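You operate a simulated robot arm through the tools that you are given. There is no shell and no other tool. Be economical: measure what you need, move in short steps, check, and stop when the job is done.

You are at the controls of a simulated robot arm. One attempt, no reset.

Task
Swap the spent tin for the orange one and dry the teal airlock to 5 ppm damp or less.
Fine: spent tin on the teal bench; door tight, then one deep cycle; wait for the display.

It is judged by the outcome, as a careful person would: the job done as asked, and still so three seconds after it is handed in. It fails if anything else is knocked over, pushed out of place, dropped, spilled or broken.

Robot
A 7-joint arm with a two-finger parallel gripper on a trunk, on a base that drives. Base frame: it is fixed to the floor where the robot stands at the start and does not move with it; the origin is under the middle of the robot, x ahead of it, y to its left, z up. Readings come in mm, degrees, newtons and seconds.
With the tool pointing down near the work surface it reaches from about 520 to 960 mm from the robot's upright axis, wherever it stands. Its first joint turns from -166.0 to 166.0 degrees. Places, roughly: bed of the teal airlock tray [600, -200, 1000]; cycles switch [700, -900, 1100]; depth switch [500, -900, 1100]; teal airlock tray [600, -200, 1000]; teal door [700, 200, 1000]; teal door spindle [600, 200, 1000]; teal loading bench [100, -1200, 800]. Payload 3.91 kg.
The tool frame sits at the grasp point between the pads (the TCP): z along the fingers, y along the line on which they close. The tips reach 30 mm beyond it. The gripper opens to 110 mm. The fingers are 20 mm wide and 10 mm thick; the gripper's body (48 by 112 mm) begins 55 mm behind the TCP.
Orientation is that of the tool frame in the base frame, as [roll, pitch, yaw] about the fixed x, y, z axes, in that order (R = Rz(yaw) Ry(pitch) Rx(roll)). With the fingers straight down and closing along the base's y, the tool's x points along the base's -x, its y along +y and its z along -z.

Tools
- The arm moves only by the tool servo_tool. Its argument "steps" is a list of rows, each a list of 2 entries, a list of its own where there are three numbers: the shift along the tool's x, y, z in units of 100 mm (1.0 is 100 mm), then the turn, a rotation vector about the tool's x, y, z in units of 120 degrees (1.0 is 120 degrees). In form: [[[tx, ty, tz], [wx, wy, wz]], ...]. A call has 1 to 20 rows; each row is the pose to reach, as a shift and turn from the pose commanded when the call began, along the tool's axes at that moment. "claw" is the closure, from 0 (fully open) to 1 (shut), set as the call begins (left out, the last holds). A call with a number of a shift or a turn outside -1 to 1 is refused whole. A row lasts 0.2 s, in which the tool goes at most 50 mm and 8.6 degrees; a call with a longer step from one row to the next is refused whole, and so is a gripper value outside its range. Where a pose cannot be reached the arm comes as near as it can. A force on the tool above 40 N (or 10 N above the force at the start of the call, whichever is more), or a blocked arm, ends the call early, and 0.2 s more pass. The fingers move at their own pace (about 72 mm/s each) and stop on an object; they squeeze with about 24 N. The grip force told is the motor's: it shows also when the fingers shut on nothing. Time passes only in rows, and 0.2 s behind the last, so rows that repeat a pose let the fingers close. The reply holds the time, the measured pose of the TCP, the force on the tool along the base axes, the opening and the grip force, in the units named above and with some noise, with the torque about the TCP (base axes, N m) and any sound that the robot's microphone picked up.
- Cameras (640 x 400 px; columns grow to the right, rows downward): "scene" is now at [244, -22.1, 1409.3]; the picture's right is [-0.18, -0.98, 0.00], its down [-0.78, 0.14, -0.61] and it looks along [0.60, -0.11, -0.79] (base axes); focal length 214 px, centre (320, 200). "wrist" rides on the gripper at [72, 17, -103] in the tool frame; the picture's right is [-0.23, 0.97, 0.00], its down [-0.76, -0.18, -0.62] and it looks along [-0.61, -0.14, 0.78] (tool axes); focal length 222 px, centre (320, 200). There is no depth. A picture from a camera that has moved, and an enlarged one, comes with that camera's place and axes in the base frame and with its lens. The place of the scene camera against the robot may be out by one fixed shift of up to 12 mm in any direction.
- get_image(camera): a new picture of that camera. No time passes.
- lift_body(by): slides the trunk up (or, below 0, down) by that many mm; the arm and the scene camera ride with it, the base frame stays. It gives what a move gives, with no picture.
- drive_base(legs): drives the robot by 1 to 6 legs, each [ahead, left, turn to the left] in mm, mm and degrees, along the robot's own axes; the way and the turn of a leg run together, so that a leg with both is an arc; at most 1500 mm and 180 degrees a leg. The arm and the cameras ride along, it lands a little off, and it stops where it bumps. It gives what a move gives.
- head_to(pan, tilt): turns the head with the scene camera to pan (to the left, within 86 degrees either way) and tilt (down, from -29 to 69), counted from straight ahead of the robot. It gives what a move gives.
- zoom(camera, box): a new picture of the part [left, top, right, bottom] of that camera's present view, enlarged. No time passes.
- hand_in(): hands the job in; it is judged then, once.

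Go step by step. Nothing tells you exact positions but the pictures and the camera data: compare them with the known pose of the tool, close in by small moves and look again before you grip or let go. The budget is 120 turns and 82 pictures, counting those below and the enlarged ones. Unless the task says otherwise, let go and move clear before handing in, and close with one line.

The tools are called after ">>>" by a JSON object that holds its "name" and its "arguments". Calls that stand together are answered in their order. servo_tool: Moves the arm, as the interface text tells. Its arguments: {"type":"object","properties":{"steps":{"type":"array","items":{"type":"array"}},"claw":{"type":"number"}},"required":["steps"]} The other tools are called the same way: lift_body (by) slides the trunk up or down; drive_base (legs) drives the base; head_to (pan, tilt) turns the head that bears the scene camera; get_image (camera) takes a picture; zoom (camera, box) takes an enlarged picture of a part of a camera's view; hand_in () hands the job in.

At the start:

```text
time: 0.0
position: [394.5, -276.3, 1150.9]
orientation: [-180.0, -0.1, -180.0]
wrist_force: [-0.4, -1.1, -0.4]
torque: [-0.02, 0.0, 0.02]
gripper_width: 110.1
gripper_force: 0.2
trunk travel left (down, up): [-625.0, 57.0]
robot x, y, heading: [0.4, -2.1, 0.5]
head pan, tilt: [-10.2, 52.2]
```

scene: 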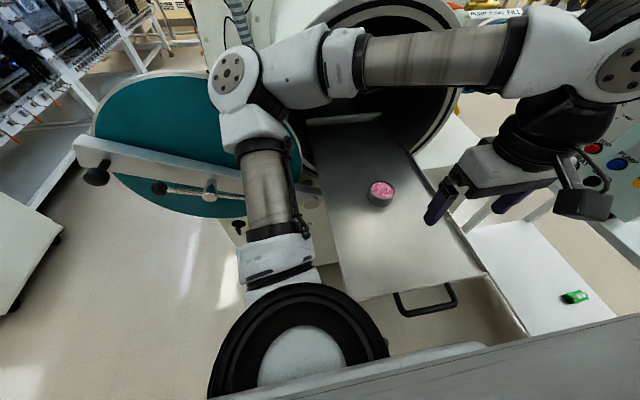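
wrist: 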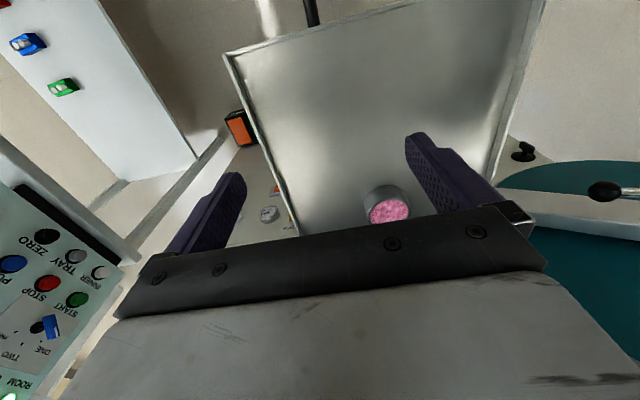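

I see the tray pulled out with a pink (spent) tin, a teal door swung open to the left, and a control panel on the right. I look around first for the tins, panel and bench.

>>> {"name": "head_to", "arguments": {"pan": -70, "tilt": 35}}

>>> {"name": "get_image", "arguments": {"camera": "scene"}}

>>> {"name": "zoom", "arguments": {"camera": "wrist", "box": [0, 180, 160, 400]}}

>>> {"name": "zoom", "arguments": {"camera": "wrist", "box": [0, 0, 320, 200]}}

```text
time: 1.3
position: [394.1, -275.9, 1150.1]
orientation: [-179.9, 0.1, -180.0]
wrist_force: [-0.4, -0.3, 0.7]
torque: [0.0, -0.01, -0.03]
gripper_width: 109.8
gripper_force: 0.1
trunk travel left (down, up): [-625.0, 57.0]
robot x, y, heading: [-1.6, 0.2, -0.0]
head pan, tilt: [-70.0, 35.0]
```

```text
79 pictures are left
camera scene: at [200.4, -91.6, 1433.9], right [-0.94, -0.34, 0.0], down [-0.2, 0.54, -0.82], along [0.28, -0.77, -0.57], focal length 214 px, centre (320, 200)
```

scene: 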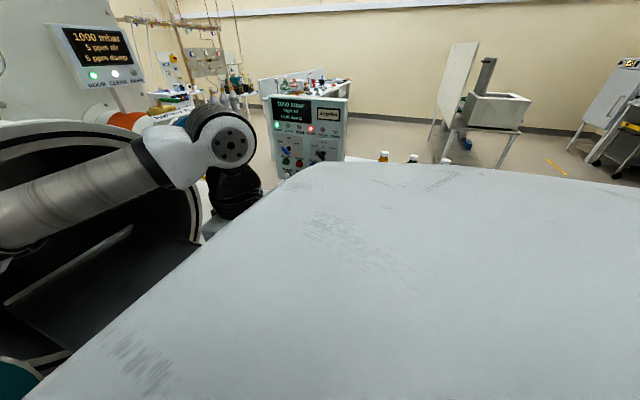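

```text
1.82 times, centred on (80, 290) of wrist
camera zoom: at [321.0, -260.1, 1254.0], right [0.23, 0.97, 0.0], down [0.76, -0.18, 0.62], along [0.61, -0.14, -0.78], focal length 404 px, centre (756, 36)
```

zoom: 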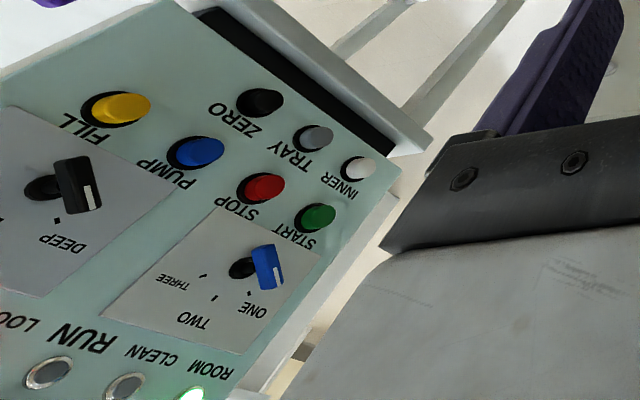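

```text
2.00 times, centred on (160, 100) of wrist
camera zoom: at [321.0, -260.1, 1254.0], right [0.23, 0.97, 0.0], down [0.76, -0.18, 0.62], along [0.61, -0.14, -0.78], focal length 444 px, centre (640, 400)
```

zoom: 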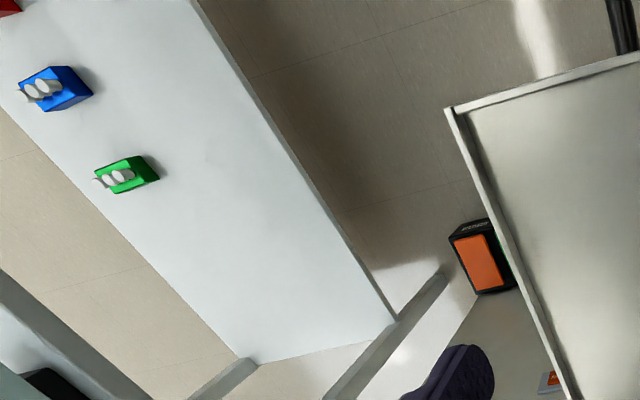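

The picture shows a display on the airlock and another panel further off. I zoom on both and look elsewhere.

>>> {"name": "zoom", "arguments": {"camera": "scene", "box": [40, 10, 200, 130]}}

>>> {"name": "zoom", "arguments": {"camera": "scene", "box": [250, 80, 370, 180]}}

>>> {"name": "head_to", "arguments": {"pan": -86, "tilt": 60}}

>>> {"name": "get_image", "arguments": {"camera": "scene"}}

>>> {"name": "head_to", "arguments": {"pan": -35, "tilt": 25}}

>>> {"name": "get_image", "arguments": {"camera": "scene"}}

>>> {"name": "head_to", "arguments": {"pan": 30, "tilt": 35}}

>>> {"name": "get_image", "arguments": {"camera": "scene"}}

```text
3.33 times, centred on (120, 70) of scene
camera zoom: at [200.4, -91.6, 1433.9], right [-0.94, -0.34, 0.0], down [-0.2, 0.54, -0.82], along [0.28, -0.77, -0.57], focal length 715 px, centre (987, 633)
```

zoom: 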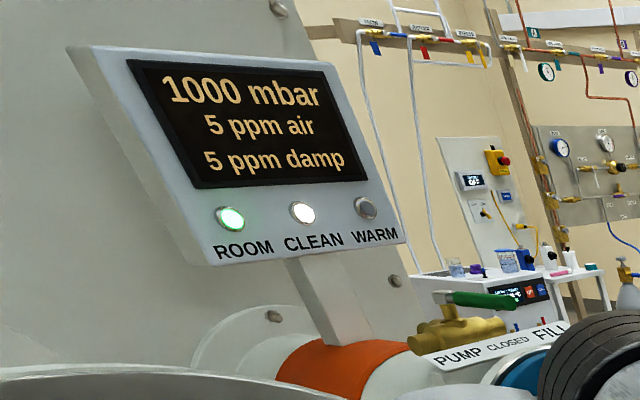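

```text
4.00 times, centred on (310, 130) of scene
camera zoom: at [200.4, -91.6, 1433.9], right [-0.94, -0.34, 0.0], down [-0.2, 0.54, -0.82], along [0.28, -0.77, -0.57], focal length 858 px, centre (360, 480)
```

zoom: 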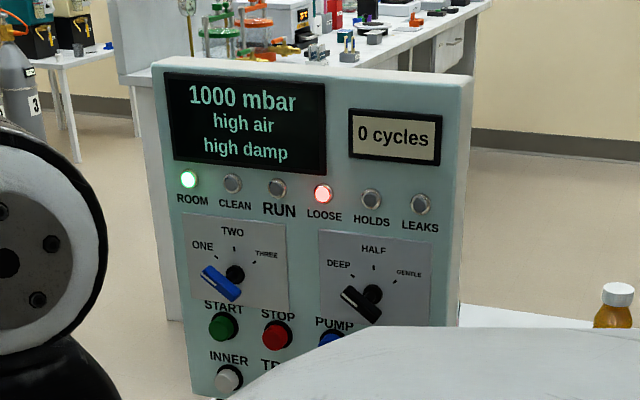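

```text
time: 2.2
position: [394.2, -277.0, 1150.2]
orientation: [179.9, 0.0, -180.0]
wrist_force: [0.2, 0.3, 0.9]
torque: [-0.01, 0.01, -0.01]
gripper_width: 110.0
gripper_force: 0.0
trunk travel left (down, up): [-625.0, 57.0]
robot x, y, heading: [-2.3, -1.7, -0.1]
head pan, tilt: [-85.9, 60.0]
```

```text
74 pictures are left
camera scene: at [175.0, -75.4, 1399.7], right [-1.0, -0.07, 0.0], down [-0.06, 0.86, -0.5], along [0.04, -0.5, -0.87], focal length 214 px, centre (320, 200)
```

scene: 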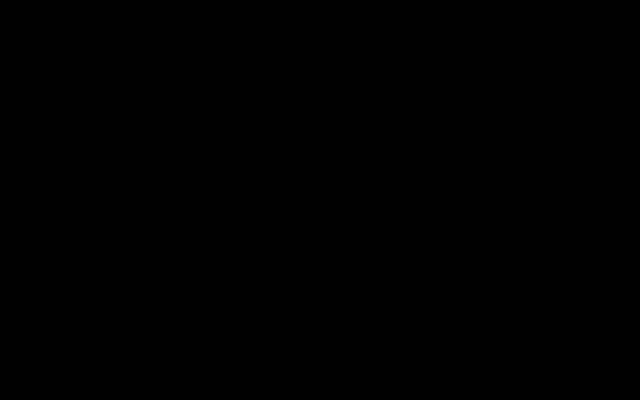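

```text
time: 3.4
position: [393.7, -277.5, 1149.8]
orientation: [-180.0, 0.0, 179.9]
wrist_force: [-0.5, 0.2, -0.2]
torque: [-0.03, 0.01, -0.01]
gripper_width: 110.1
gripper_force: 0.2
trunk travel left (down, up): [-625.0, 57.0]
robot x, y, heading: [-1.0, -1.2, 0.3]
head pan, tilt: [-35.0, 25.0]
```

```text
73 pictures are left
camera scene: at [245.6, -61.8, 1449.7], right [-0.57, -0.82, 0.0], down [-0.35, 0.24, -0.91], along [0.74, -0.52, -0.42], focal length 214 px, centre (320, 200)
```

scene: 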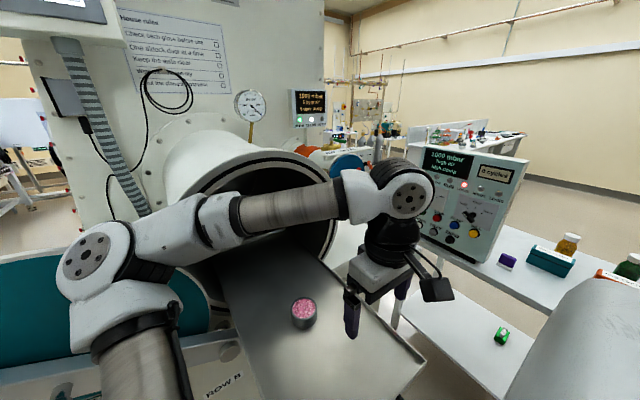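

```text
time: 4.7
position: [394.3, -277.0, 1150.8]
orientation: [180.0, -0.1, 180.0]
wrist_force: [-0.2, -0.6, -0.4]
torque: [0.01, 0.01, -0.02]
gripper_width: 109.9
gripper_force: 0.0
trunk travel left (down, up): [-625.0, 57.0]
robot x, y, heading: [-1.0, -1.9, -0.0]
head pan, tilt: [30.0, 35.0]
```

```text
72 pictures are left
camera scene: at [246.5, 35.1, 1434.0], right [0.5, -0.87, 0.0], down [-0.5, -0.29, -0.82], along [0.71, 0.41, -0.57], focal length 214 px, centre (320, 200)
```

scene: 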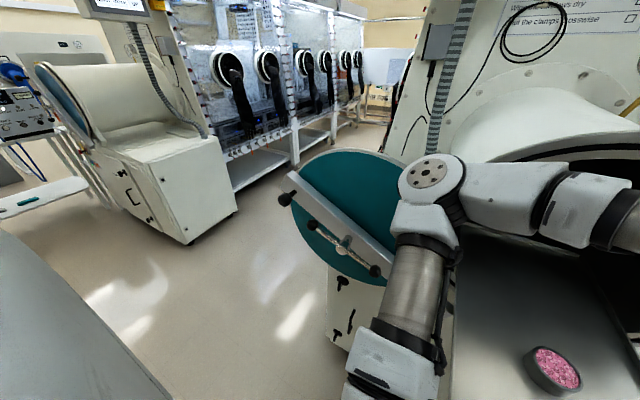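

The tin to remove sits on the tray; the clutter on the right (benches) probably holds the orange tin. I read the posted rules next.

>>> {"name": "head_to", "arguments": {"pan": -10, "tilt": 10}}

>>> {"name": "zoom", "arguments": {"camera": "scene", "box": [160, 20, 480, 220]}}

>>> {"name": "head_to", "arguments": {"pan": -60, "tilt": 30}}

>>> {"name": "get_image", "arguments": {"camera": "scene"}}

```text
time: 5.8
position: [394.6, -276.9, 1150.2]
orientation: [179.9, 0.0, -180.0]
wrist_force: [-0.3, -0.1, -1.0]
torque: [0.03, 0.0, 0.02]
gripper_width: 109.7
gripper_force: 0.0
trunk travel left (down, up): [-625.0, 57.0]
robot x, y, heading: [-2.2, -0.4, 0.1]
head pan, tilt: [-10.0, 10.0]
```

```text
2.00 times, centred on (320, 120) of scene
camera zoom: at [261.8, -25.0, 1474.0], right [-0.17, -0.98, 0.0], down [-0.17, 0.03, -0.98], along [0.97, -0.17, -0.17], focal length 429 px, centre (320, 360)
```

zoom: 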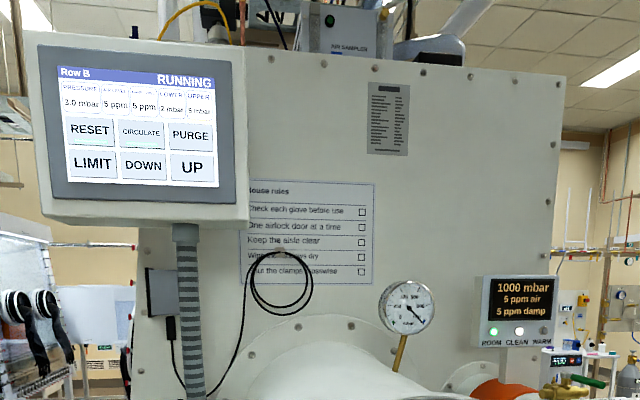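

```text
time: 7.0
position: [394.0, -277.3, 1149.3]
orientation: [-179.9, 0.0, 180.0]
wrist_force: [0.5, -0.7, -0.3]
torque: [0.02, 0.01, -0.03]
gripper_width: 109.8
gripper_force: 0.0
trunk travel left (down, up): [-625.0, 57.0]
robot x, y, heading: [1.4, -2.1, 0.1]
head pan, tilt: [-60.0, 30.0]
```

```text
70 pictures are left
camera scene: at [215.5, -87.2, 1441.8], right [-0.87, -0.5, 0.0], down [-0.25, 0.43, -0.87], along [0.43, -0.75, -0.5], focal length 214 px, centre (320, 200)
```

scene: 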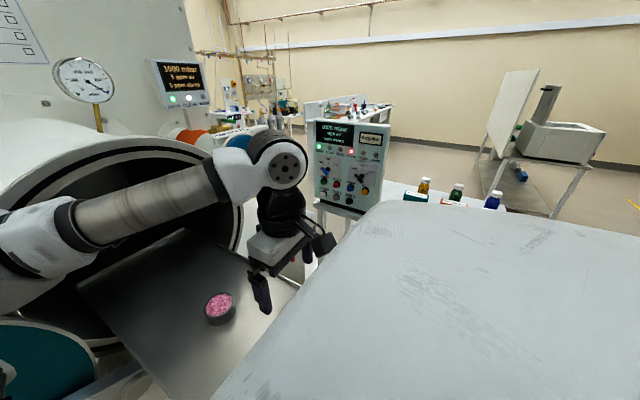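

The spent tin seems to be at about (526, -216), top z≈1030. I move the gripper closer above it and look with the wrist camera.

>>> {"name": "servo_tool", "arguments": {"steps": [[[-0.25, 0.15, 0], [0, 0, 0]], [[-0.55, 0.3, 0], [0, 0, 0]], [[-0.8, 0.45, 0], [0, 0, 0]], [[-1.0, 0.6, 0.2], [0, 0, 0]], [[-1.0, 0.6, 0.3], [0, 0, 0]]], "claw": 0}}

>>> {"name": "get_image", "arguments": {"camera": "wrist"}}

>>> {"name": "head_to", "arguments": {"pan": -15, "tilt": 45}}

>>> {"name": "get_image", "arguments": {"camera": "scene"}}

```text
time: 8.2
position: [494.6, -214.4, 1120.3]
orientation: [-180.0, 0.0, 179.9]
wrist_force: [-0.3, -0.6, -1.0]
torque: [-0.03, 0.01, 0.02]
gripper_width: 110.0
gripper_force: 0.0
trunk travel left (down, up): [-625.0, 57.0]
robot x, y, heading: [-2.5, 3.3, -0.2]
head pan, tilt: [-60.0, 30.0]
```

```text
69 pictures are left
camera wrist: at [422.1, -197.9, 1223.3], right [0.23, 0.97, 0.0], down [0.76, -0.18, 0.62], along [0.61, -0.14, -0.78], focal length 222 px, centre (320, 200)
```

wrist: 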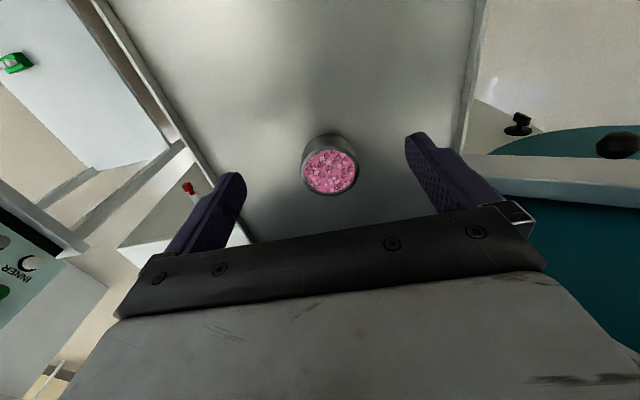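

```text
time: 9.3
position: [494.8, -215.4, 1119.5]
orientation: [180.0, 0.0, 180.0]
wrist_force: [0.3, -0.3, -0.5]
torque: [0.02, -0.03, -0.02]
gripper_width: 109.8
gripper_force: 0.1
trunk travel left (down, up): [-625.0, 57.0]
robot x, y, heading: [-1.3, -3.3, 0.0]
head pan, tilt: [-15.0, 45.0]
```

```text
68 pictures are left
camera scene: at [248.7, -30.0, 1419.2], right [-0.26, -0.97, 0.0], down [-0.68, 0.18, -0.71], along [0.68, -0.18, -0.71], focal length 214 px, centre (320, 200)
```

scene: 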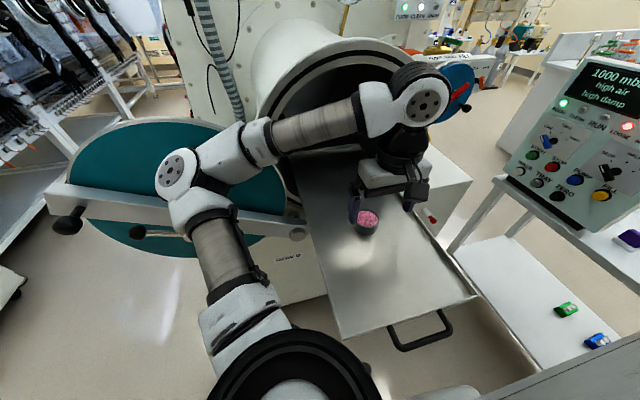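

The tin resolves to about (537, -214), top z≈1030, 57 mm wide. I centre over it and descend.

>>> {"name": "servo_tool", "arguments": {"steps": [[[-0.3, 0.0, 0.0], [0, 0, 0]], [[-0.43, 0.01, 0.2], [0, 0, 0]], [[-0.43, 0.01, 0.5], [0, 0, 0]], [[-0.43, 0.01, 0.7], [0, 0, 0]], [[-0.43, 0.01, 0.83], [0, 0, 0]], [[-0.43, 0.01, 0.83], [0, 0, 0]]]}}

>>> {"name": "get_image", "arguments": {"camera": "wrist"}}

>>> {"name": "zoom", "arguments": {"camera": "scene", "box": [300, 120, 460, 280]}}

```text
time: 10.7
position: [536.6, -216.6, 1036.5]
orientation: [-180.0, 0.0, -180.0]
wrist_force: [-0.5, 0.6, 0.2]
torque: [0.01, -0.03, -0.03]
gripper_width: 109.8
gripper_force: 0.1
trunk travel left (down, up): [-625.0, 57.0]
robot x, y, heading: [0.1, 0.6, -0.2]
head pan, tilt: [-15.0, 45.0]
```

```text
67 pictures are left
camera wrist: at [463.1, -200.0, 1140.5], right [0.23, 0.97, 0.0], down [0.76, -0.18, 0.62], along [0.61, -0.14, -0.78], focal length 222 px, centre (320, 200)
```

wrist: 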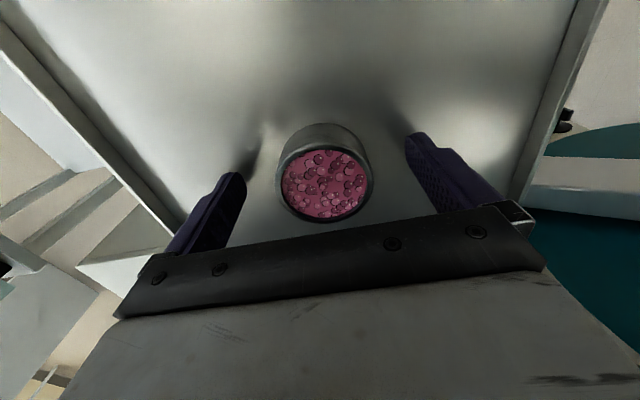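

```text
2.50 times, centred on (380, 200) of scene
camera zoom: at [248.7, -29.9, 1419.1], right [-0.26, -0.97, 0.0], down [-0.68, 0.18, -0.71], along [0.68, -0.18, -0.71], focal length 536 px, centre (170, 200)
```

zoom: 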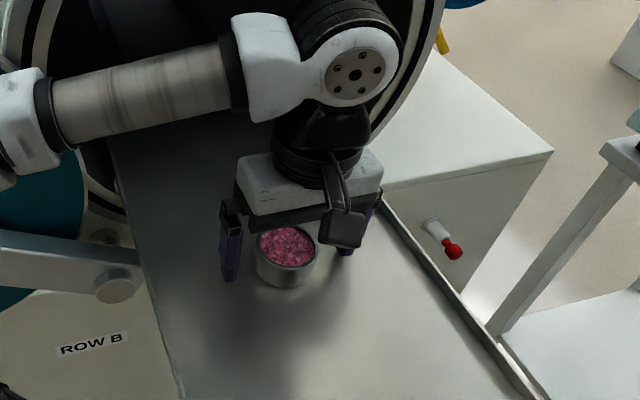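

The tin is centred between the fingers. I close and lift.

>>> {"name": "servo_tool", "arguments": {"steps": [[[0, 0, 0.03], [0, 0, 0]], [[0, 0, 0.03], [0, 0, 0]], [[0, 0, 0.03], [0, 0, 0]], [[0, 0, 0.03], [0, 0, 0]], [[0, 0, 0.03], [0, 0, 0]]], "claw": 1}}

>>> {"name": "servo_tool", "arguments": {"steps": [[[0, 0, -0.1], [0, 0, 0]], [[0, 0, -0.3], [0, 0, 0]], [[0, 0, -0.6], [0, 0, 0]], [[0, 0, -1.0], [0, 0, 0]], [[0, 0, -1.0], [0, 0, 0]]]}}

>>> {"name": "get_image", "arguments": {"camera": "wrist"}}

```text
time: 11.9
position: [536.3, -216.0, 1033.7]
orientation: [180.0, 0.0, 180.0]
wrist_force: [2.3, 0.8, -0.7]
torque: [0.02, -0.04, -0.02]
gripper_width: 58.7
gripper_force: 23.9
trunk travel left (down, up): [-625.0, 57.0]
robot x, y, heading: [-0.6, 1.6, -0.0]
head pan, tilt: [-15.0, 45.0]
```

```text
time: 13.1
position: [535.6, -217.0, 1133.6]
orientation: [180.0, -0.1, -179.9]
wrist_force: [0.6, -0.6, -0.5]
torque: [0.01, 0.0, -0.01]
gripper_width: 58.8
gripper_force: 24.3
trunk travel left (down, up): [-625.0, 57.0]
robot x, y, heading: [-0.5, -2.6, 0.2]
head pan, tilt: [-15.0, 45.0]
```

```text
65 pictures are left
camera wrist: at [463.4, -199.8, 1236.6], right [0.23, 0.97, 0.0], down [0.76, -0.18, 0.62], along [0.61, -0.14, -0.78], focal length 222 px, centre (320, 200)
```

wrist: 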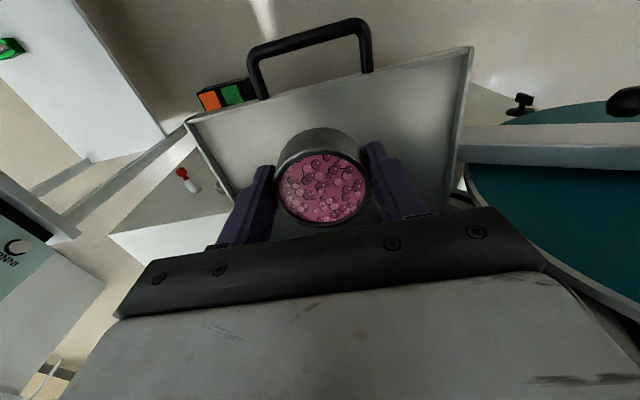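

The tin is held. I back off slightly and turn the robot right toward the bench, then look.

>>> {"name": "drive_base", "arguments": {"legs": [[-150, 0, 0], [0, 0, -80]]}}

>>> {"name": "head_to", "arguments": {"pan": 0, "tilt": 40}}

>>> {"name": "get_image", "arguments": {"camera": "scene"}}

>>> {"name": "get_image", "arguments": {"camera": "wrist"}}

```text
time: 18.0
position: [-277.5, -564.8, 1131.4]
orientation: [-180.0, -0.1, 99.2]
wrist_force: [-0.6, -0.1, -0.9]
torque: [-0.03, 0.01, 0.0]
gripper_width: 58.5
gripper_force: 23.7
trunk travel left (down, up): [-625.0, 57.0]
robot x, y, heading: [-152.1, -1.5, -80.9]
head pan, tilt: [-15.0, 45.0]
```

```text
time: 18.8
position: [-278.3, -563.9, 1133.8]
orientation: [179.9, 0.0, 99.2]
wrist_force: [0.1, 0.2, -0.3]
torque: [-0.03, 0.01, 0.0]
gripper_width: 58.5
gripper_force: 23.9
trunk travel left (down, up): [-625.0, 57.0]
robot x, y, heading: [-151.5, 0.3, -80.8]
head pan, tilt: [0.0, 40.0]
```

```text
64 pictures are left
camera scene: at [-109.0, -260.4, 1426.4], right [-0.99, -0.16, 0.0], down [-0.1, 0.63, -0.77], along [0.12, -0.76, -0.64], focal length 214 px, centre (320, 200)
```

scene: 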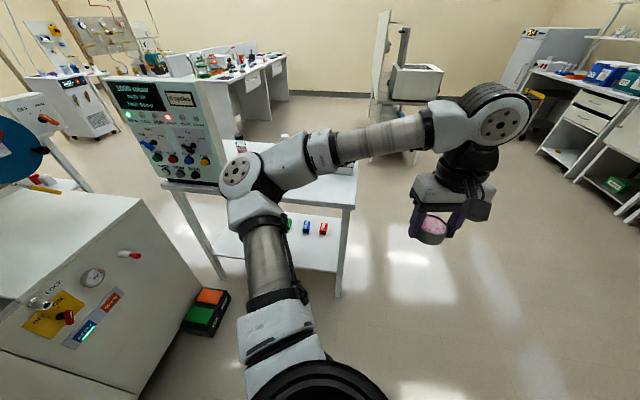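

```text
63 pictures are left
camera wrist: at [-273.2, -489.6, 1236.3], right [1.0, -0.07, 0.0], down [-0.05, -0.78, 0.62], along [-0.04, -0.62, -0.78], focal length 222 px, centre (320, 200)
```

wrist: 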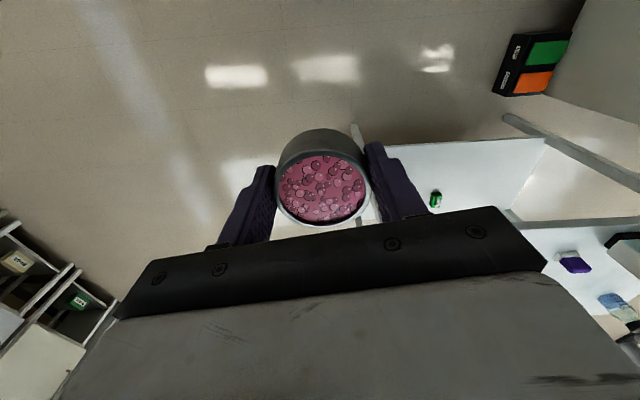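

The bench stands behind my arm. I turn a bit more to see it unobstructed.

>>> {"name": "drive_base", "arguments": {"legs": [[0, 0, -35]]}}

>>> {"name": "head_to", "arguments": {"pan": 35, "tilt": 35}}

>>> {"name": "get_image", "arguments": {"camera": "scene"}}

```text
time: 21.0
position: [-586.9, -377.2, 1131.2]
orientation: [-180.0, 0.0, 62.9]
wrist_force: [0.1, -0.9, -0.5]
torque: [0.02, 0.0, 0.01]
gripper_width: 58.2
gripper_force: 24.3
trunk travel left (down, up): [-625.0, 57.0]
robot x, y, heading: [-148.6, -2.3, -116.9]
head pan, tilt: [0.0, 40.0]
```

```text
time: 22.0
position: [-586.1, -378.1, 1133.1]
orientation: [-180.0, 0.0, 62.9]
wrist_force: [1.2, -0.8, -1.1]
torque: [0.01, 0.01, -0.01]
gripper_width: 58.4
gripper_force: 23.8
trunk travel left (down, up): [-625.0, 57.0]
robot x, y, heading: [-150.8, -0.9, -117.0]
head pan, tilt: [35.0, 35.0]
```

```text
62 pictures are left
camera scene: at [-215.3, -247.2, 1433.9], right [-0.99, -0.14, 0.0], down [-0.08, 0.57, -0.82], along [0.11, -0.81, -0.57], focal length 214 px, centre (320, 200)
```

scene: 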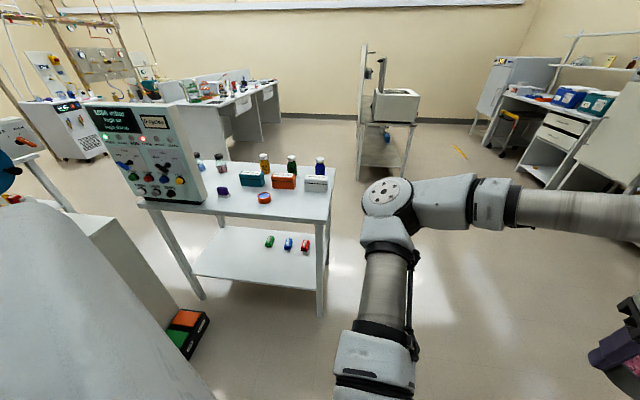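

>>> {"name": "zoom", "arguments": {"camera": "scene", "box": [80, 90, 350, 300]}}

>>> {"name": "zoom", "arguments": {"camera": "scene", "box": [190, 140, 340, 230]}}

```text
1.90 times, centred on (215, 195) of scene
camera zoom: at [-215.3, -247.2, 1433.9], right [-0.99, -0.14, 0.0], down [-0.08, 0.57, -0.82], along [0.11, -0.81, -0.57], focal length 408 px, centre (520, 210)
```

zoom: 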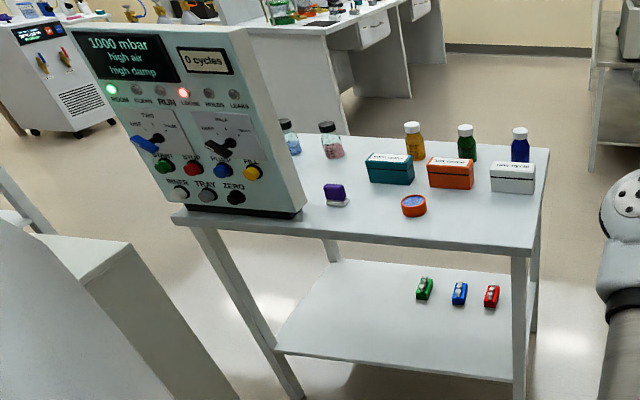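

```text
4.27 times, centred on (265, 185) of scene
camera zoom: at [-215.3, -247.2, 1433.9], right [-0.99, -0.14, 0.0], down [-0.08, 0.57, -0.82], along [0.11, -0.81, -0.57], focal length 915 px, centre (555, 264)
```

zoom: 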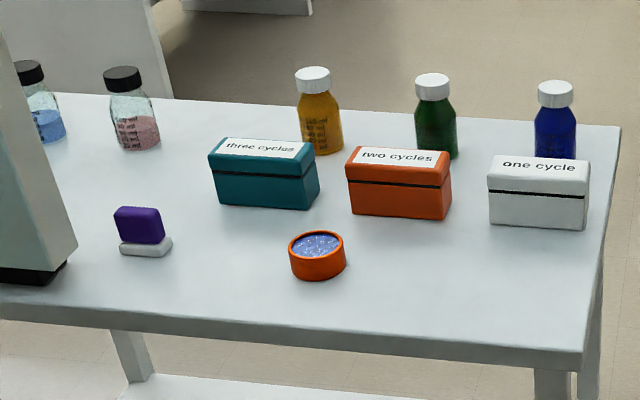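

The orange tin (blue beads) stands at about (180, -1085) on the bench, top ~z 830; free space lies at about (20, -1085). I drive up to the bench facing -y.

>>> {"name": "drive_base", "arguments": {"legs": [[0, 0, 27], [350, 70, 0]]}}

>>> {"name": "head_to", "arguments": {"pan": 15, "tilt": 50}}

>>> {"name": "get_image", "arguments": {"camera": "scene"}}

>>> {"name": "get_image", "arguments": {"camera": "wrist"}}

```text
time: 25.6
position: [-315.0, -880.9, 1131.9]
orientation: [-180.0, 0.1, 88.7]
wrist_force: [0.2, 0.8, -1.4]
torque: [0.07, -0.02, 0.0]
gripper_width: 58.4
gripper_force: 23.9
trunk travel left (down, up): [-625.0, 57.0]
robot x, y, heading: [-84.1, -349.2, -91.4]
head pan, tilt: [35.0, 35.0]
```

```text
time: 26.5
position: [-315.7, -880.0, 1132.6]
orientation: [-180.0, -0.1, 88.8]
wrist_force: [-0.7, -0.1, -0.2]
torque: [0.0, -0.01, -0.01]
gripper_width: 58.2
gripper_force: 23.4
trunk travel left (down, up): [-625.0, 57.0]
robot x, y, heading: [-87.0, -351.7, -91.5]
head pan, tilt: [15.0, 50.0]
```

```text
59 pictures are left
camera scene: at [-71.8, -603.4, 1412.2], right [-0.97, -0.24, 0.0], down [-0.18, 0.74, -0.64], along [0.15, -0.62, -0.77], focal length 214 px, centre (320, 200)
```

scene: 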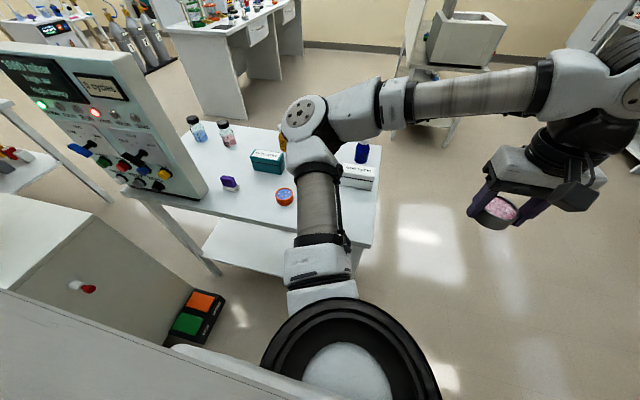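

```text
58 pictures are left
camera wrist: at [-297.0, -808.8, 1236.3], right [0.97, -0.25, 0.0], down [-0.2, -0.76, 0.62], along [-0.16, -0.6, -0.78], focal length 222 px, centre (320, 200)
```

wrist: 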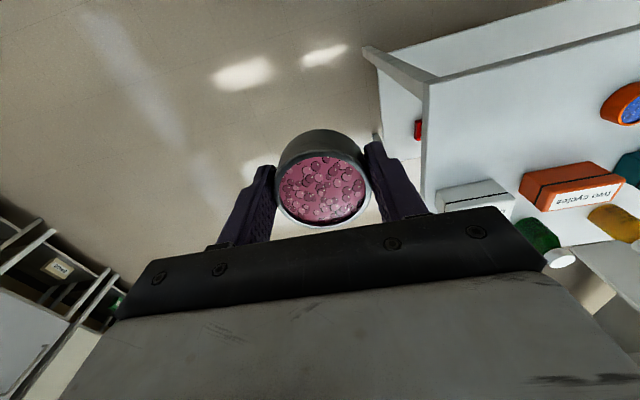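

I rotate the base so the held tin swings toward the free area of the bench.

>>> {"name": "drive_base", "arguments": {"legs": [[0, 0, 32]]}}

>>> {"name": "get_image", "arguments": {"camera": "wrist"}}

```text
time: 28.5
position: [6.8, -920.6, 1132.5]
orientation: [180.0, 0.1, 121.3]
wrist_force: [0.7, -0.3, -0.8]
torque: [0.0, -0.04, 0.03]
gripper_width: 58.2
gripper_force: 24.4
trunk travel left (down, up): [-625.0, 57.0]
robot x, y, heading: [-86.8, -353.2, -58.7]
head pan, tilt: [15.0, 50.0]
```

```text
57 pictures are left
camera wrist: at [-16.4, -849.6, 1236.3], right [0.95, 0.31, 0.0], down [0.24, -0.74, 0.62], along [0.19, -0.59, -0.78], focal length 222 px, centre (320, 200)
```

wrist: 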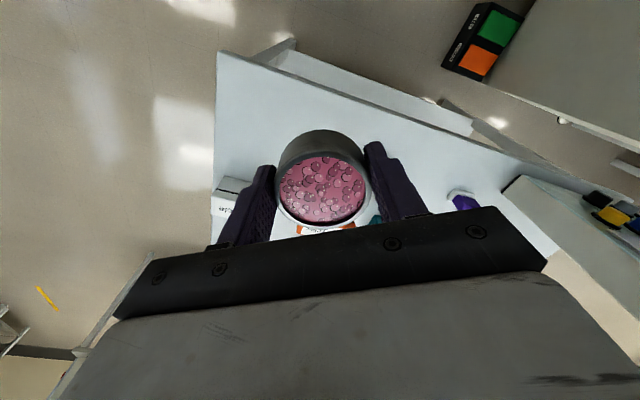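

Now I extend over the free spot around (20, -1080), then lower the trunk.

>>> {"name": "servo_tool", "arguments": {"steps": [[[-0.35, -0.18, 0], [0, 0, 0]], [[-0.7, -0.36, 0], [0, 0, 0]], [[-1.0, -0.5, 0], [0, 0, 0]], [[-1.0, -0.5, 0], [0, 0, 0]]]}}

>>> {"name": "servo_tool", "arguments": {"steps": [[[-0.2, -0.11, 0], [0, 0, 0]], [[-0.43, -0.22, 0], [0, 0, 0]], [[-0.43, -0.22, 0], [0, 0, 0]]]}}

>>> {"name": "lift_body", "arguments": {"by": -200}}

>>> {"name": "get_image", "arguments": {"camera": "scene"}}

>>> {"name": "get_image", "arguments": {"camera": "wrist"}}

```text
time: 29.5
position: [18.4, -1033.3, 1133.1]
orientation: [180.0, 0.0, 121.3]
wrist_force: [0.9, 0.3, -0.8]
torque: [0.01, -0.02, 0.02]
gripper_width: 58.2
gripper_force: 24.3
trunk travel left (down, up): [-625.0, 57.0]
robot x, y, heading: [-89.5, -348.9, -58.6]
head pan, tilt: [15.0, 50.0]
```

```text
time: 30.3
position: [22.5, -1081.6, 1131.6]
orientation: [-180.0, 0.0, 121.2]
wrist_force: [-0.5, 0.8, -1.3]
torque: [0.0, 0.01, -0.02]
gripper_width: 58.1
gripper_force: 24.2
trunk travel left (down, up): [-625.0, 57.0]
robot x, y, heading: [-87.5, -347.4, -58.7]
head pan, tilt: [15.0, 50.0]
```

```text
time: 32.4
position: [22.7, -1080.6, 931.9]
orientation: [-180.0, -0.1, 121.3]
wrist_force: [-0.8, 0.1, -0.5]
torque: [0.0, 0.02, 0.0]
gripper_width: 58.1
gripper_force: 23.9
trunk travel left (down, up): [-425.0, 257.0]
robot x, y, heading: [-86.4, -351.9, -58.6]
head pan, tilt: [15.0, 50.0]
```

```text
56 pictures are left
camera scene: at [57.7, -556.9, 1212.3], right [-0.69, -0.72, 0.0], down [-0.55, 0.53, -0.64], along [0.46, -0.44, -0.77], focal length 214 px, centre (320, 200)
```

scene: 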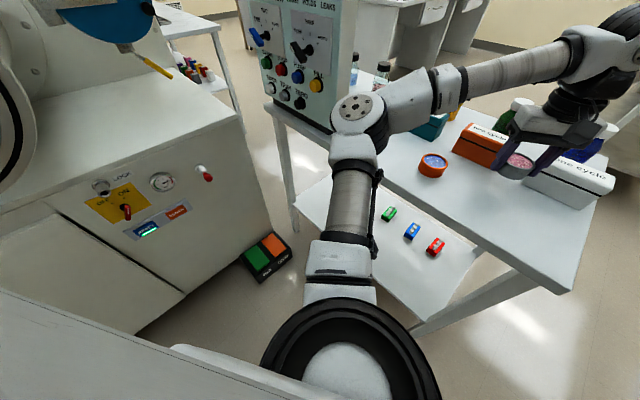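

```text
55 pictures are left
camera wrist: at [-1.7, -1010.2, 1036.1], right [0.95, 0.31, 0.0], down [0.24, -0.74, 0.62], along [0.19, -0.59, -0.78], focal length 222 px, centre (320, 200)
```

wrist: 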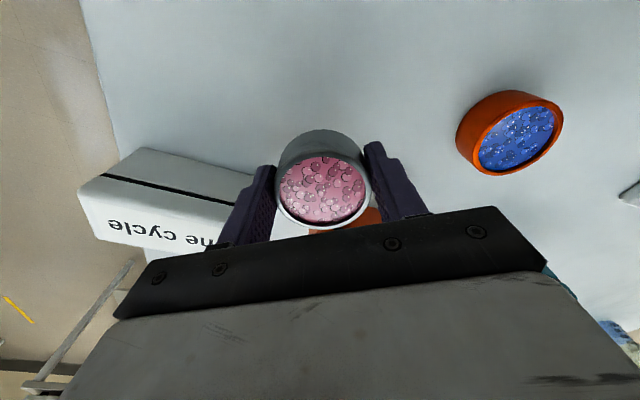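

The free spot is clear; I shift 30 mm away from the boxes and descend carefully.

>>> {"name": "servo_tool", "arguments": {"steps": [[[0.256, 0.156, 0.1], [0, 0, 0]], [[0.256, 0.156, 0.4], [0, 0, 0]], [[0.256, 0.156, 0.7], [0, 0, 0]], [[0.256, 0.156, 0.7], [0, 0, 0]]]}}

>>> {"name": "get_image", "arguments": {"camera": "wrist"}}

>>> {"name": "zoom", "arguments": {"camera": "scene", "box": [400, 90, 640, 240]}}

```text
time: 33.2
position: [22.0, -1050.8, 880.3]
orientation: [-179.7, 0.5, 121.2]
wrist_force: [0.3, 9.4, 11.6]
torque: [0.6, -0.3, 0.27]
gripper_width: 58.3
gripper_force: 23.2
trunk travel left (down, up): [-425.0, 257.0]
robot x, y, heading: [-86.4, -352.4, -58.9]
head pan, tilt: [15.0, 50.0]
stopped in row 3: the force on the tool passed its limit at 64 N (the readings are from after the stop); the commanded pose is now the measured one
```

```text
54 pictures are left
camera wrist: at [-2.1, -978.5, 983.5], right [0.95, 0.31, 0.0], down [0.24, -0.74, 0.63], along [0.19, -0.6, -0.78], focal length 222 px, centre (320, 200)
```

wrist: 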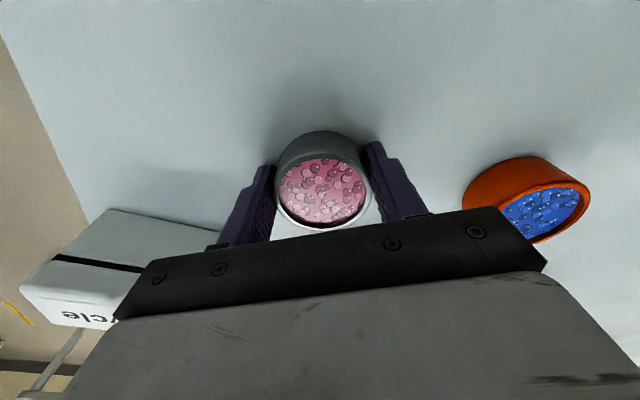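

```text
2.67 times, centred on (520, 165) of scene
camera zoom: at [57.8, -556.2, 1212.7], right [-0.69, -0.72, 0.0], down [-0.55, 0.53, -0.64], along [0.46, -0.44, -0.77], focal length 572 px, centre (-213, 293)
```

zoom: 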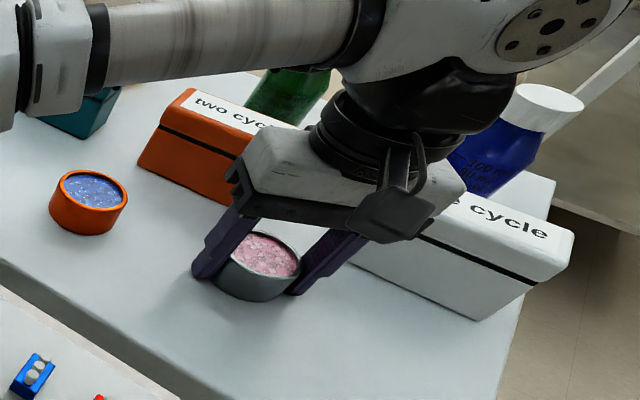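

The tin touched down on the bench at TCP z 880. I release with a small opening, then rise.

>>> {"name": "servo_tool", "arguments": {"steps": [[[0, 0, 0], [0, 0, 0]], [[0, 0, 0], [0, 0, 0]], [[0, 0, 0], [0, 0, 0]]], "claw": 0.2}}

>>> {"name": "servo_tool", "arguments": {"steps": [[[0, 0, -0.15], [0, 0, 0]], [[0, 0, -0.4], [0, 0, 0]], [[0, 0, -0.8], [0, 0, 0]], [[0, 0, -0.8], [0, 0, 0]]]}}

>>> {"name": "get_image", "arguments": {"camera": "wrist"}}

```text
time: 34.0
position: [19.6, -1051.4, 881.0]
orientation: [-179.4, 0.7, 121.2]
wrist_force: [-20.7, -11.8, 29.3]
torque: [0.52, -0.27, 0.2]
gripper_width: 76.4
gripper_force: 0.0
trunk travel left (down, up): [-425.0, 257.0]
robot x, y, heading: [-85.3, -347.5, -58.7]
head pan, tilt: [15.0, 50.0]
```

```text
time: 35.0
position: [20.0, -1050.5, 955.7]
orientation: [-179.7, 0.5, 121.2]
wrist_force: [-0.2, 0.1, 0.2]
torque: [0.02, 0.05, -0.02]
gripper_width: 88.2
gripper_force: 0.0
trunk travel left (down, up): [-425.0, 257.0]
robot x, y, heading: [-83.5, -352.5, -58.8]
head pan, tilt: [15.0, 50.0]
```

```text
52 pictures are left
camera wrist: at [-3.0, -978.4, 1059.1], right [0.95, 0.31, 0.0], down [0.24, -0.74, 0.63], along [0.19, -0.6, -0.78], focal length 222 px, centre (320, 200)
```

wrist: 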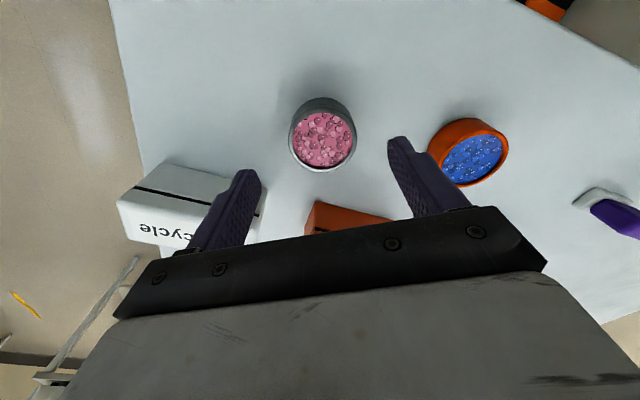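

Spent tin stands upright at (23, -1052); the orange tin resolves to (150, -1024), same height; bench z≈848. I move above the orange tin.

>>> {"name": "servo_tool", "arguments": {"steps": [[[-0.15, 0.4, 0], [0, 0, 0]], [[-0.3, 0.8, 0], [0, 0, 0]], [[-0.35, 0.98, 0], [0, 0, 0]]], "claw": 0.1}}

>>> {"name": "servo_tool", "arguments": {"steps": [[[-0.1, 0.27, 0], [0, 0, 0]], [[-0.1, 0.27, 0], [0, 0, 0]]]}}

>>> {"name": "get_image", "arguments": {"camera": "wrist"}}

```text
time: 35.8
position: [124.1, -1028.6, 958.4]
orientation: [-179.6, 0.6, 121.2]
wrist_force: [-1.0, -0.7, 0.3]
torque: [-0.01, -0.01, 0.02]
gripper_width: 99.2
gripper_force: 0.1
trunk travel left (down, up): [-425.0, 257.0]
robot x, y, heading: [-82.9, -350.7, -58.7]
head pan, tilt: [15.0, 50.0]
```

```text
time: 36.4
position: [154.2, -1022.3, 958.0]
orientation: [-179.6, 0.5, 121.3]
wrist_force: [0.5, -0.2, -0.6]
torque: [0.03, 0.04, 0.0]
gripper_width: 99.2
gripper_force: 0.1
trunk travel left (down, up): [-425.0, 257.0]
robot x, y, heading: [-85.5, -347.1, -58.6]
head pan, tilt: [15.0, 50.0]
```

```text
51 pictures are left
camera wrist: at [130.1, -951.2, 1061.7], right [0.95, 0.31, 0.0], down [0.24, -0.74, 0.63], along [0.19, -0.6, -0.78], focal length 222 px, centre (320, 200)
```

wrist: 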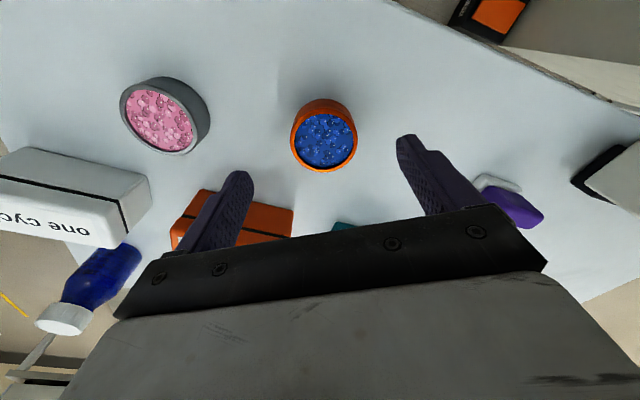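

Aligned within a few mm; I descend to TCP z≈886 and grip.

>>> {"name": "servo_tool", "arguments": {"steps": [[[-0.05, 0, 0.2], [0, 0, 0]], [[-0.05, 0, 0.45], [0, 0, 0]], [[-0.05, 0, 0.62], [0, 0, 0]], [[-0.05, 0, 0.71], [0, 0, 0]], [[-0.05, 0, 0.71], [0, 0, 0]]]}}

>>> {"name": "servo_tool", "arguments": {"steps": [[[0, 0, 0], [0, 0, 0]], [[0, 0, 0], [0, 0, 0]], [[0, 0, 0], [0, 0, 0]], [[0, 0, 0], [0, 0, 0]]], "claw": 1}}

>>> {"name": "servo_tool", "arguments": {"steps": [[[0, 0, -0.1], [0, 0, 0]], [[0, 0, -0.4], [0, 0, 0]], [[0, 0, -0.8], [0, 0, 0]], [[0, 0, -1.0], [0, 0, 0]], [[0, 0, -1.0], [0, 0, 0]]]}}

>>> {"name": "get_image", "arguments": {"camera": "wrist"}}

```text
time: 37.6
position: [155.1, -1026.8, 887.6]
orientation: [-179.6, 0.7, 121.4]
wrist_force: [-0.1, -0.4, -0.3]
torque: [0.0, -0.02, 0.03]
gripper_width: 99.1
gripper_force: 0.2
trunk travel left (down, up): [-425.0, 257.0]
robot x, y, heading: [-86.7, -351.2, -58.7]
head pan, tilt: [15.0, 50.0]
```

```text
time: 38.6
position: [155.3, -1028.1, 886.7]
orientation: [-179.6, 0.5, 121.3]
wrist_force: [0.3, 0.2, 0.3]
torque: [0.04, -0.07, -0.03]
gripper_width: 58.2
gripper_force: 23.9
trunk travel left (down, up): [-425.0, 257.0]
robot x, y, heading: [-83.3, -350.5, -58.7]
head pan, tilt: [15.0, 50.0]
```

```text
time: 39.8
position: [156.0, -1028.6, 985.2]
orientation: [-179.6, 0.5, 121.2]
wrist_force: [-0.9, 0.1, -1.2]
torque: [0.01, 0.02, 0.0]
gripper_width: 58.1
gripper_force: 23.6
trunk travel left (down, up): [-425.0, 257.0]
robot x, y, heading: [-90.5, -348.8, -58.5]
head pan, tilt: [15.0, 50.0]
```

```text
50 pictures are left
camera wrist: at [132.6, -957.8, 1088.4], right [0.95, 0.31, 0.0], down [0.24, -0.74, 0.63], along [0.19, -0.6, -0.78], focal length 222 px, centre (320, 200)
```

wrist: 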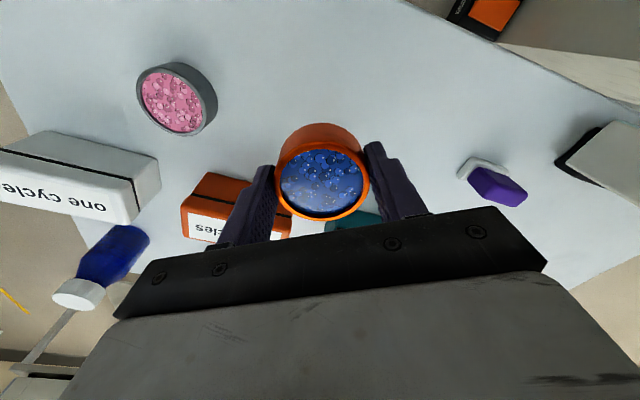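

Orange tin is held. I look at the cabinet front, pedal and the panel knobs while here.

>>> {"name": "lift_body", "arguments": {"by": 150}}

>>> {"name": "head_to", "arguments": {"pan": 20, "tilt": 25}}

>>> {"name": "get_image", "arguments": {"camera": "scene"}}

>>> {"name": "zoom", "arguments": {"camera": "scene", "box": [200, 100, 360, 220]}}

>>> {"name": "zoom", "arguments": {"camera": "scene", "box": [0, 220, 300, 400]}}

```text
time: 41.6
position: [155.1, -1030.4, 1134.7]
orientation: [-179.7, 0.5, 121.3]
wrist_force: [0.4, -0.5, -0.6]
torque: [0.01, 0.01, 0.0]
gripper_width: 58.0
gripper_force: 24.1
trunk travel left (down, up): [-575.0, 107.0]
robot x, y, heading: [-88.9, -352.5, -58.8]
head pan, tilt: [15.0, 50.0]
```

```text
time: 42.5
position: [156.8, -1029.8, 1134.9]
orientation: [-179.6, 0.5, 121.3]
wrist_force: [-0.7, -0.2, -1.5]
torque: [-0.02, -0.02, 0.02]
gripper_width: 58.2
gripper_force: 24.1
trunk travel left (down, up): [-575.0, 107.0]
robot x, y, heading: [-83.0, -348.6, -58.8]
head pan, tilt: [20.0, 25.0]
```

```text
49 pictures are left
camera scene: at [74.1, -561.7, 1399.6], right [-0.63, -0.78, 0.0], down [-0.33, 0.26, -0.91], along [0.71, -0.57, -0.42], focal length 214 px, centre (320, 200)
```

scene: 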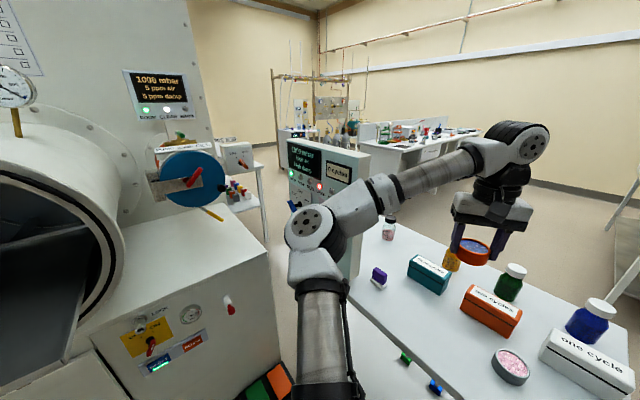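

```text
3.33 times, centred on (280, 160) of scene
camera zoom: at [74.1, -561.7, 1399.6], right [-0.63, -0.78, 0.0], down [-0.33, 0.26, -0.91], along [0.71, -0.57, -0.42], focal length 715 px, centre (453, 333)
```

zoom: 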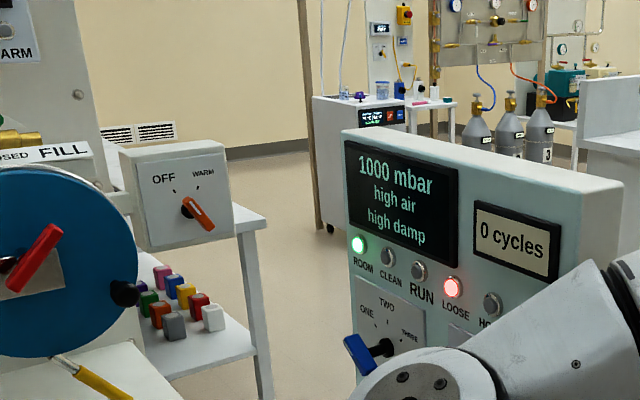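

```text
2.13 times, centred on (150, 310) of scene
camera zoom: at [74.1, -561.7, 1399.6], right [-0.63, -0.78, 0.0], down [-0.33, 0.26, -0.91], along [0.71, -0.57, -0.42], focal length 458 px, centre (683, -35)
```

zoom: 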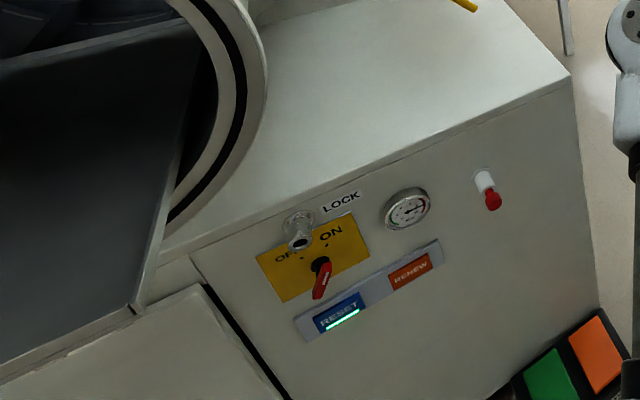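

I back the robot off and turn to face the airlock again, so the arm stays clear of the panel.

>>> {"name": "drive_base", "arguments": {"legs": [[-400, 0, 0], [0, 0, 59]]}}

>>> {"name": "head_to", "arguments": {"pan": 0, "tilt": 35}}

>>> {"name": "get_image", "arguments": {"camera": "scene"}}

>>> {"name": "get_image", "arguments": {"camera": "wrist"}}

```text
time: 47.8
position: [411.7, -110.8, 1135.4]
orientation: [-179.5, 0.4, -177.6]
wrist_force: [0.0, -0.4, -0.3]
torque: [-0.01, 0.01, -0.02]
gripper_width: 58.0
gripper_force: 23.8
trunk travel left (down, up): [-575.0, 107.0]
robot x, y, heading: [-304.2, -1.2, 2.6]
head pan, tilt: [20.0, 25.0]
```

```text
time: 48.6
position: [411.4, -112.5, 1135.0]
orientation: [-179.5, 0.5, -177.5]
wrist_force: [0.0, -0.1, -0.5]
torque: [-0.01, 0.0, 0.0]
gripper_width: 58.1
gripper_force: 24.3
trunk travel left (down, up): [-575.0, 107.0]
robot x, y, heading: [-300.8, 4.3, 2.5]
head pan, tilt: [0.0, 35.0]
```

```text
46 pictures are left
camera scene: at [-43.2, 6.0, 1384.0], right [0.04, -1.0, 0.0], down [-0.57, -0.03, -0.82], along [0.82, 0.04, -0.57], focal length 214 px, centre (320, 200)
```

scene: 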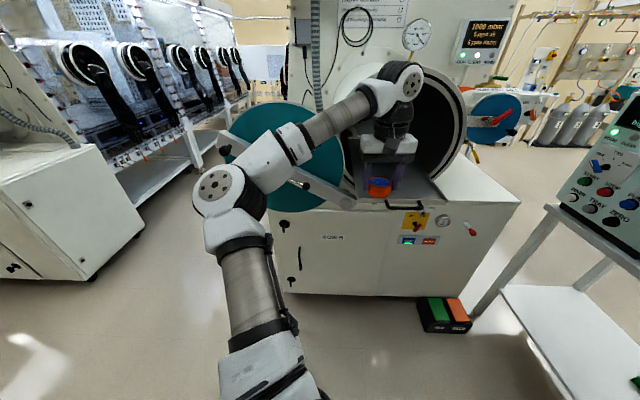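

```text
45 pictures are left
camera wrist: at [336.6, -97.3, 1238.2], right [0.19, 0.98, 0.0], down [0.76, -0.14, 0.63], along [0.62, -0.12, -0.78], focal length 222 px, centre (320, 200)
```

wrist: 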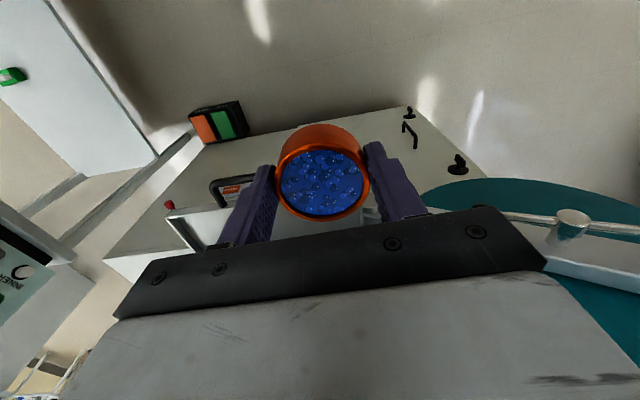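

The tray seems to have slid inward compared with the start; I zoom in to measure it.

>>> {"name": "zoom", "arguments": {"camera": "scene", "box": [260, 80, 500, 260]}}

>>> {"name": "zoom", "arguments": {"camera": "wrist", "box": [120, 80, 520, 270]}}

```text
2.22 times, centred on (380, 170) of scene
camera zoom: at [-43.2, 6.0, 1384.0], right [0.04, -1.0, 0.0], down [-0.57, -0.03, -0.82], along [0.82, 0.04, -0.57], focal length 477 px, centre (187, 267)
```

zoom: 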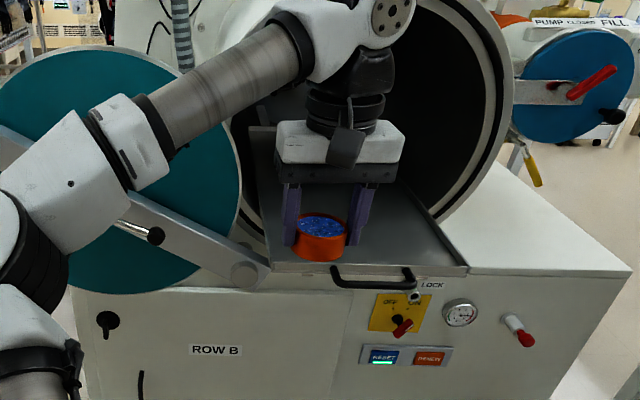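

```text
1.60 times, centred on (320, 175) of wrist
camera zoom: at [336.6, -97.3, 1238.2], right [0.19, 0.98, 0.0], down [0.76, -0.14, 0.63], along [0.62, -0.12, -0.78], focal length 355 px, centre (320, 240)
```

zoom: 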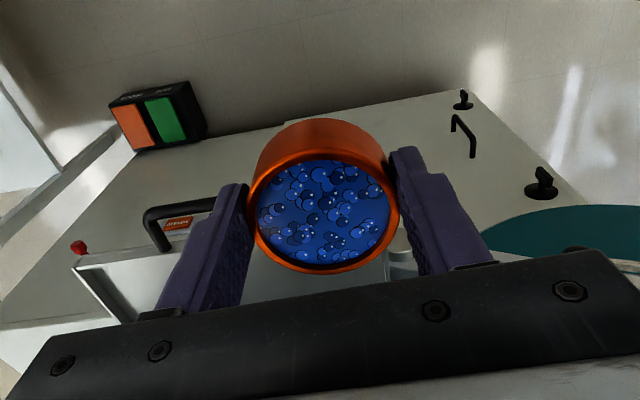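

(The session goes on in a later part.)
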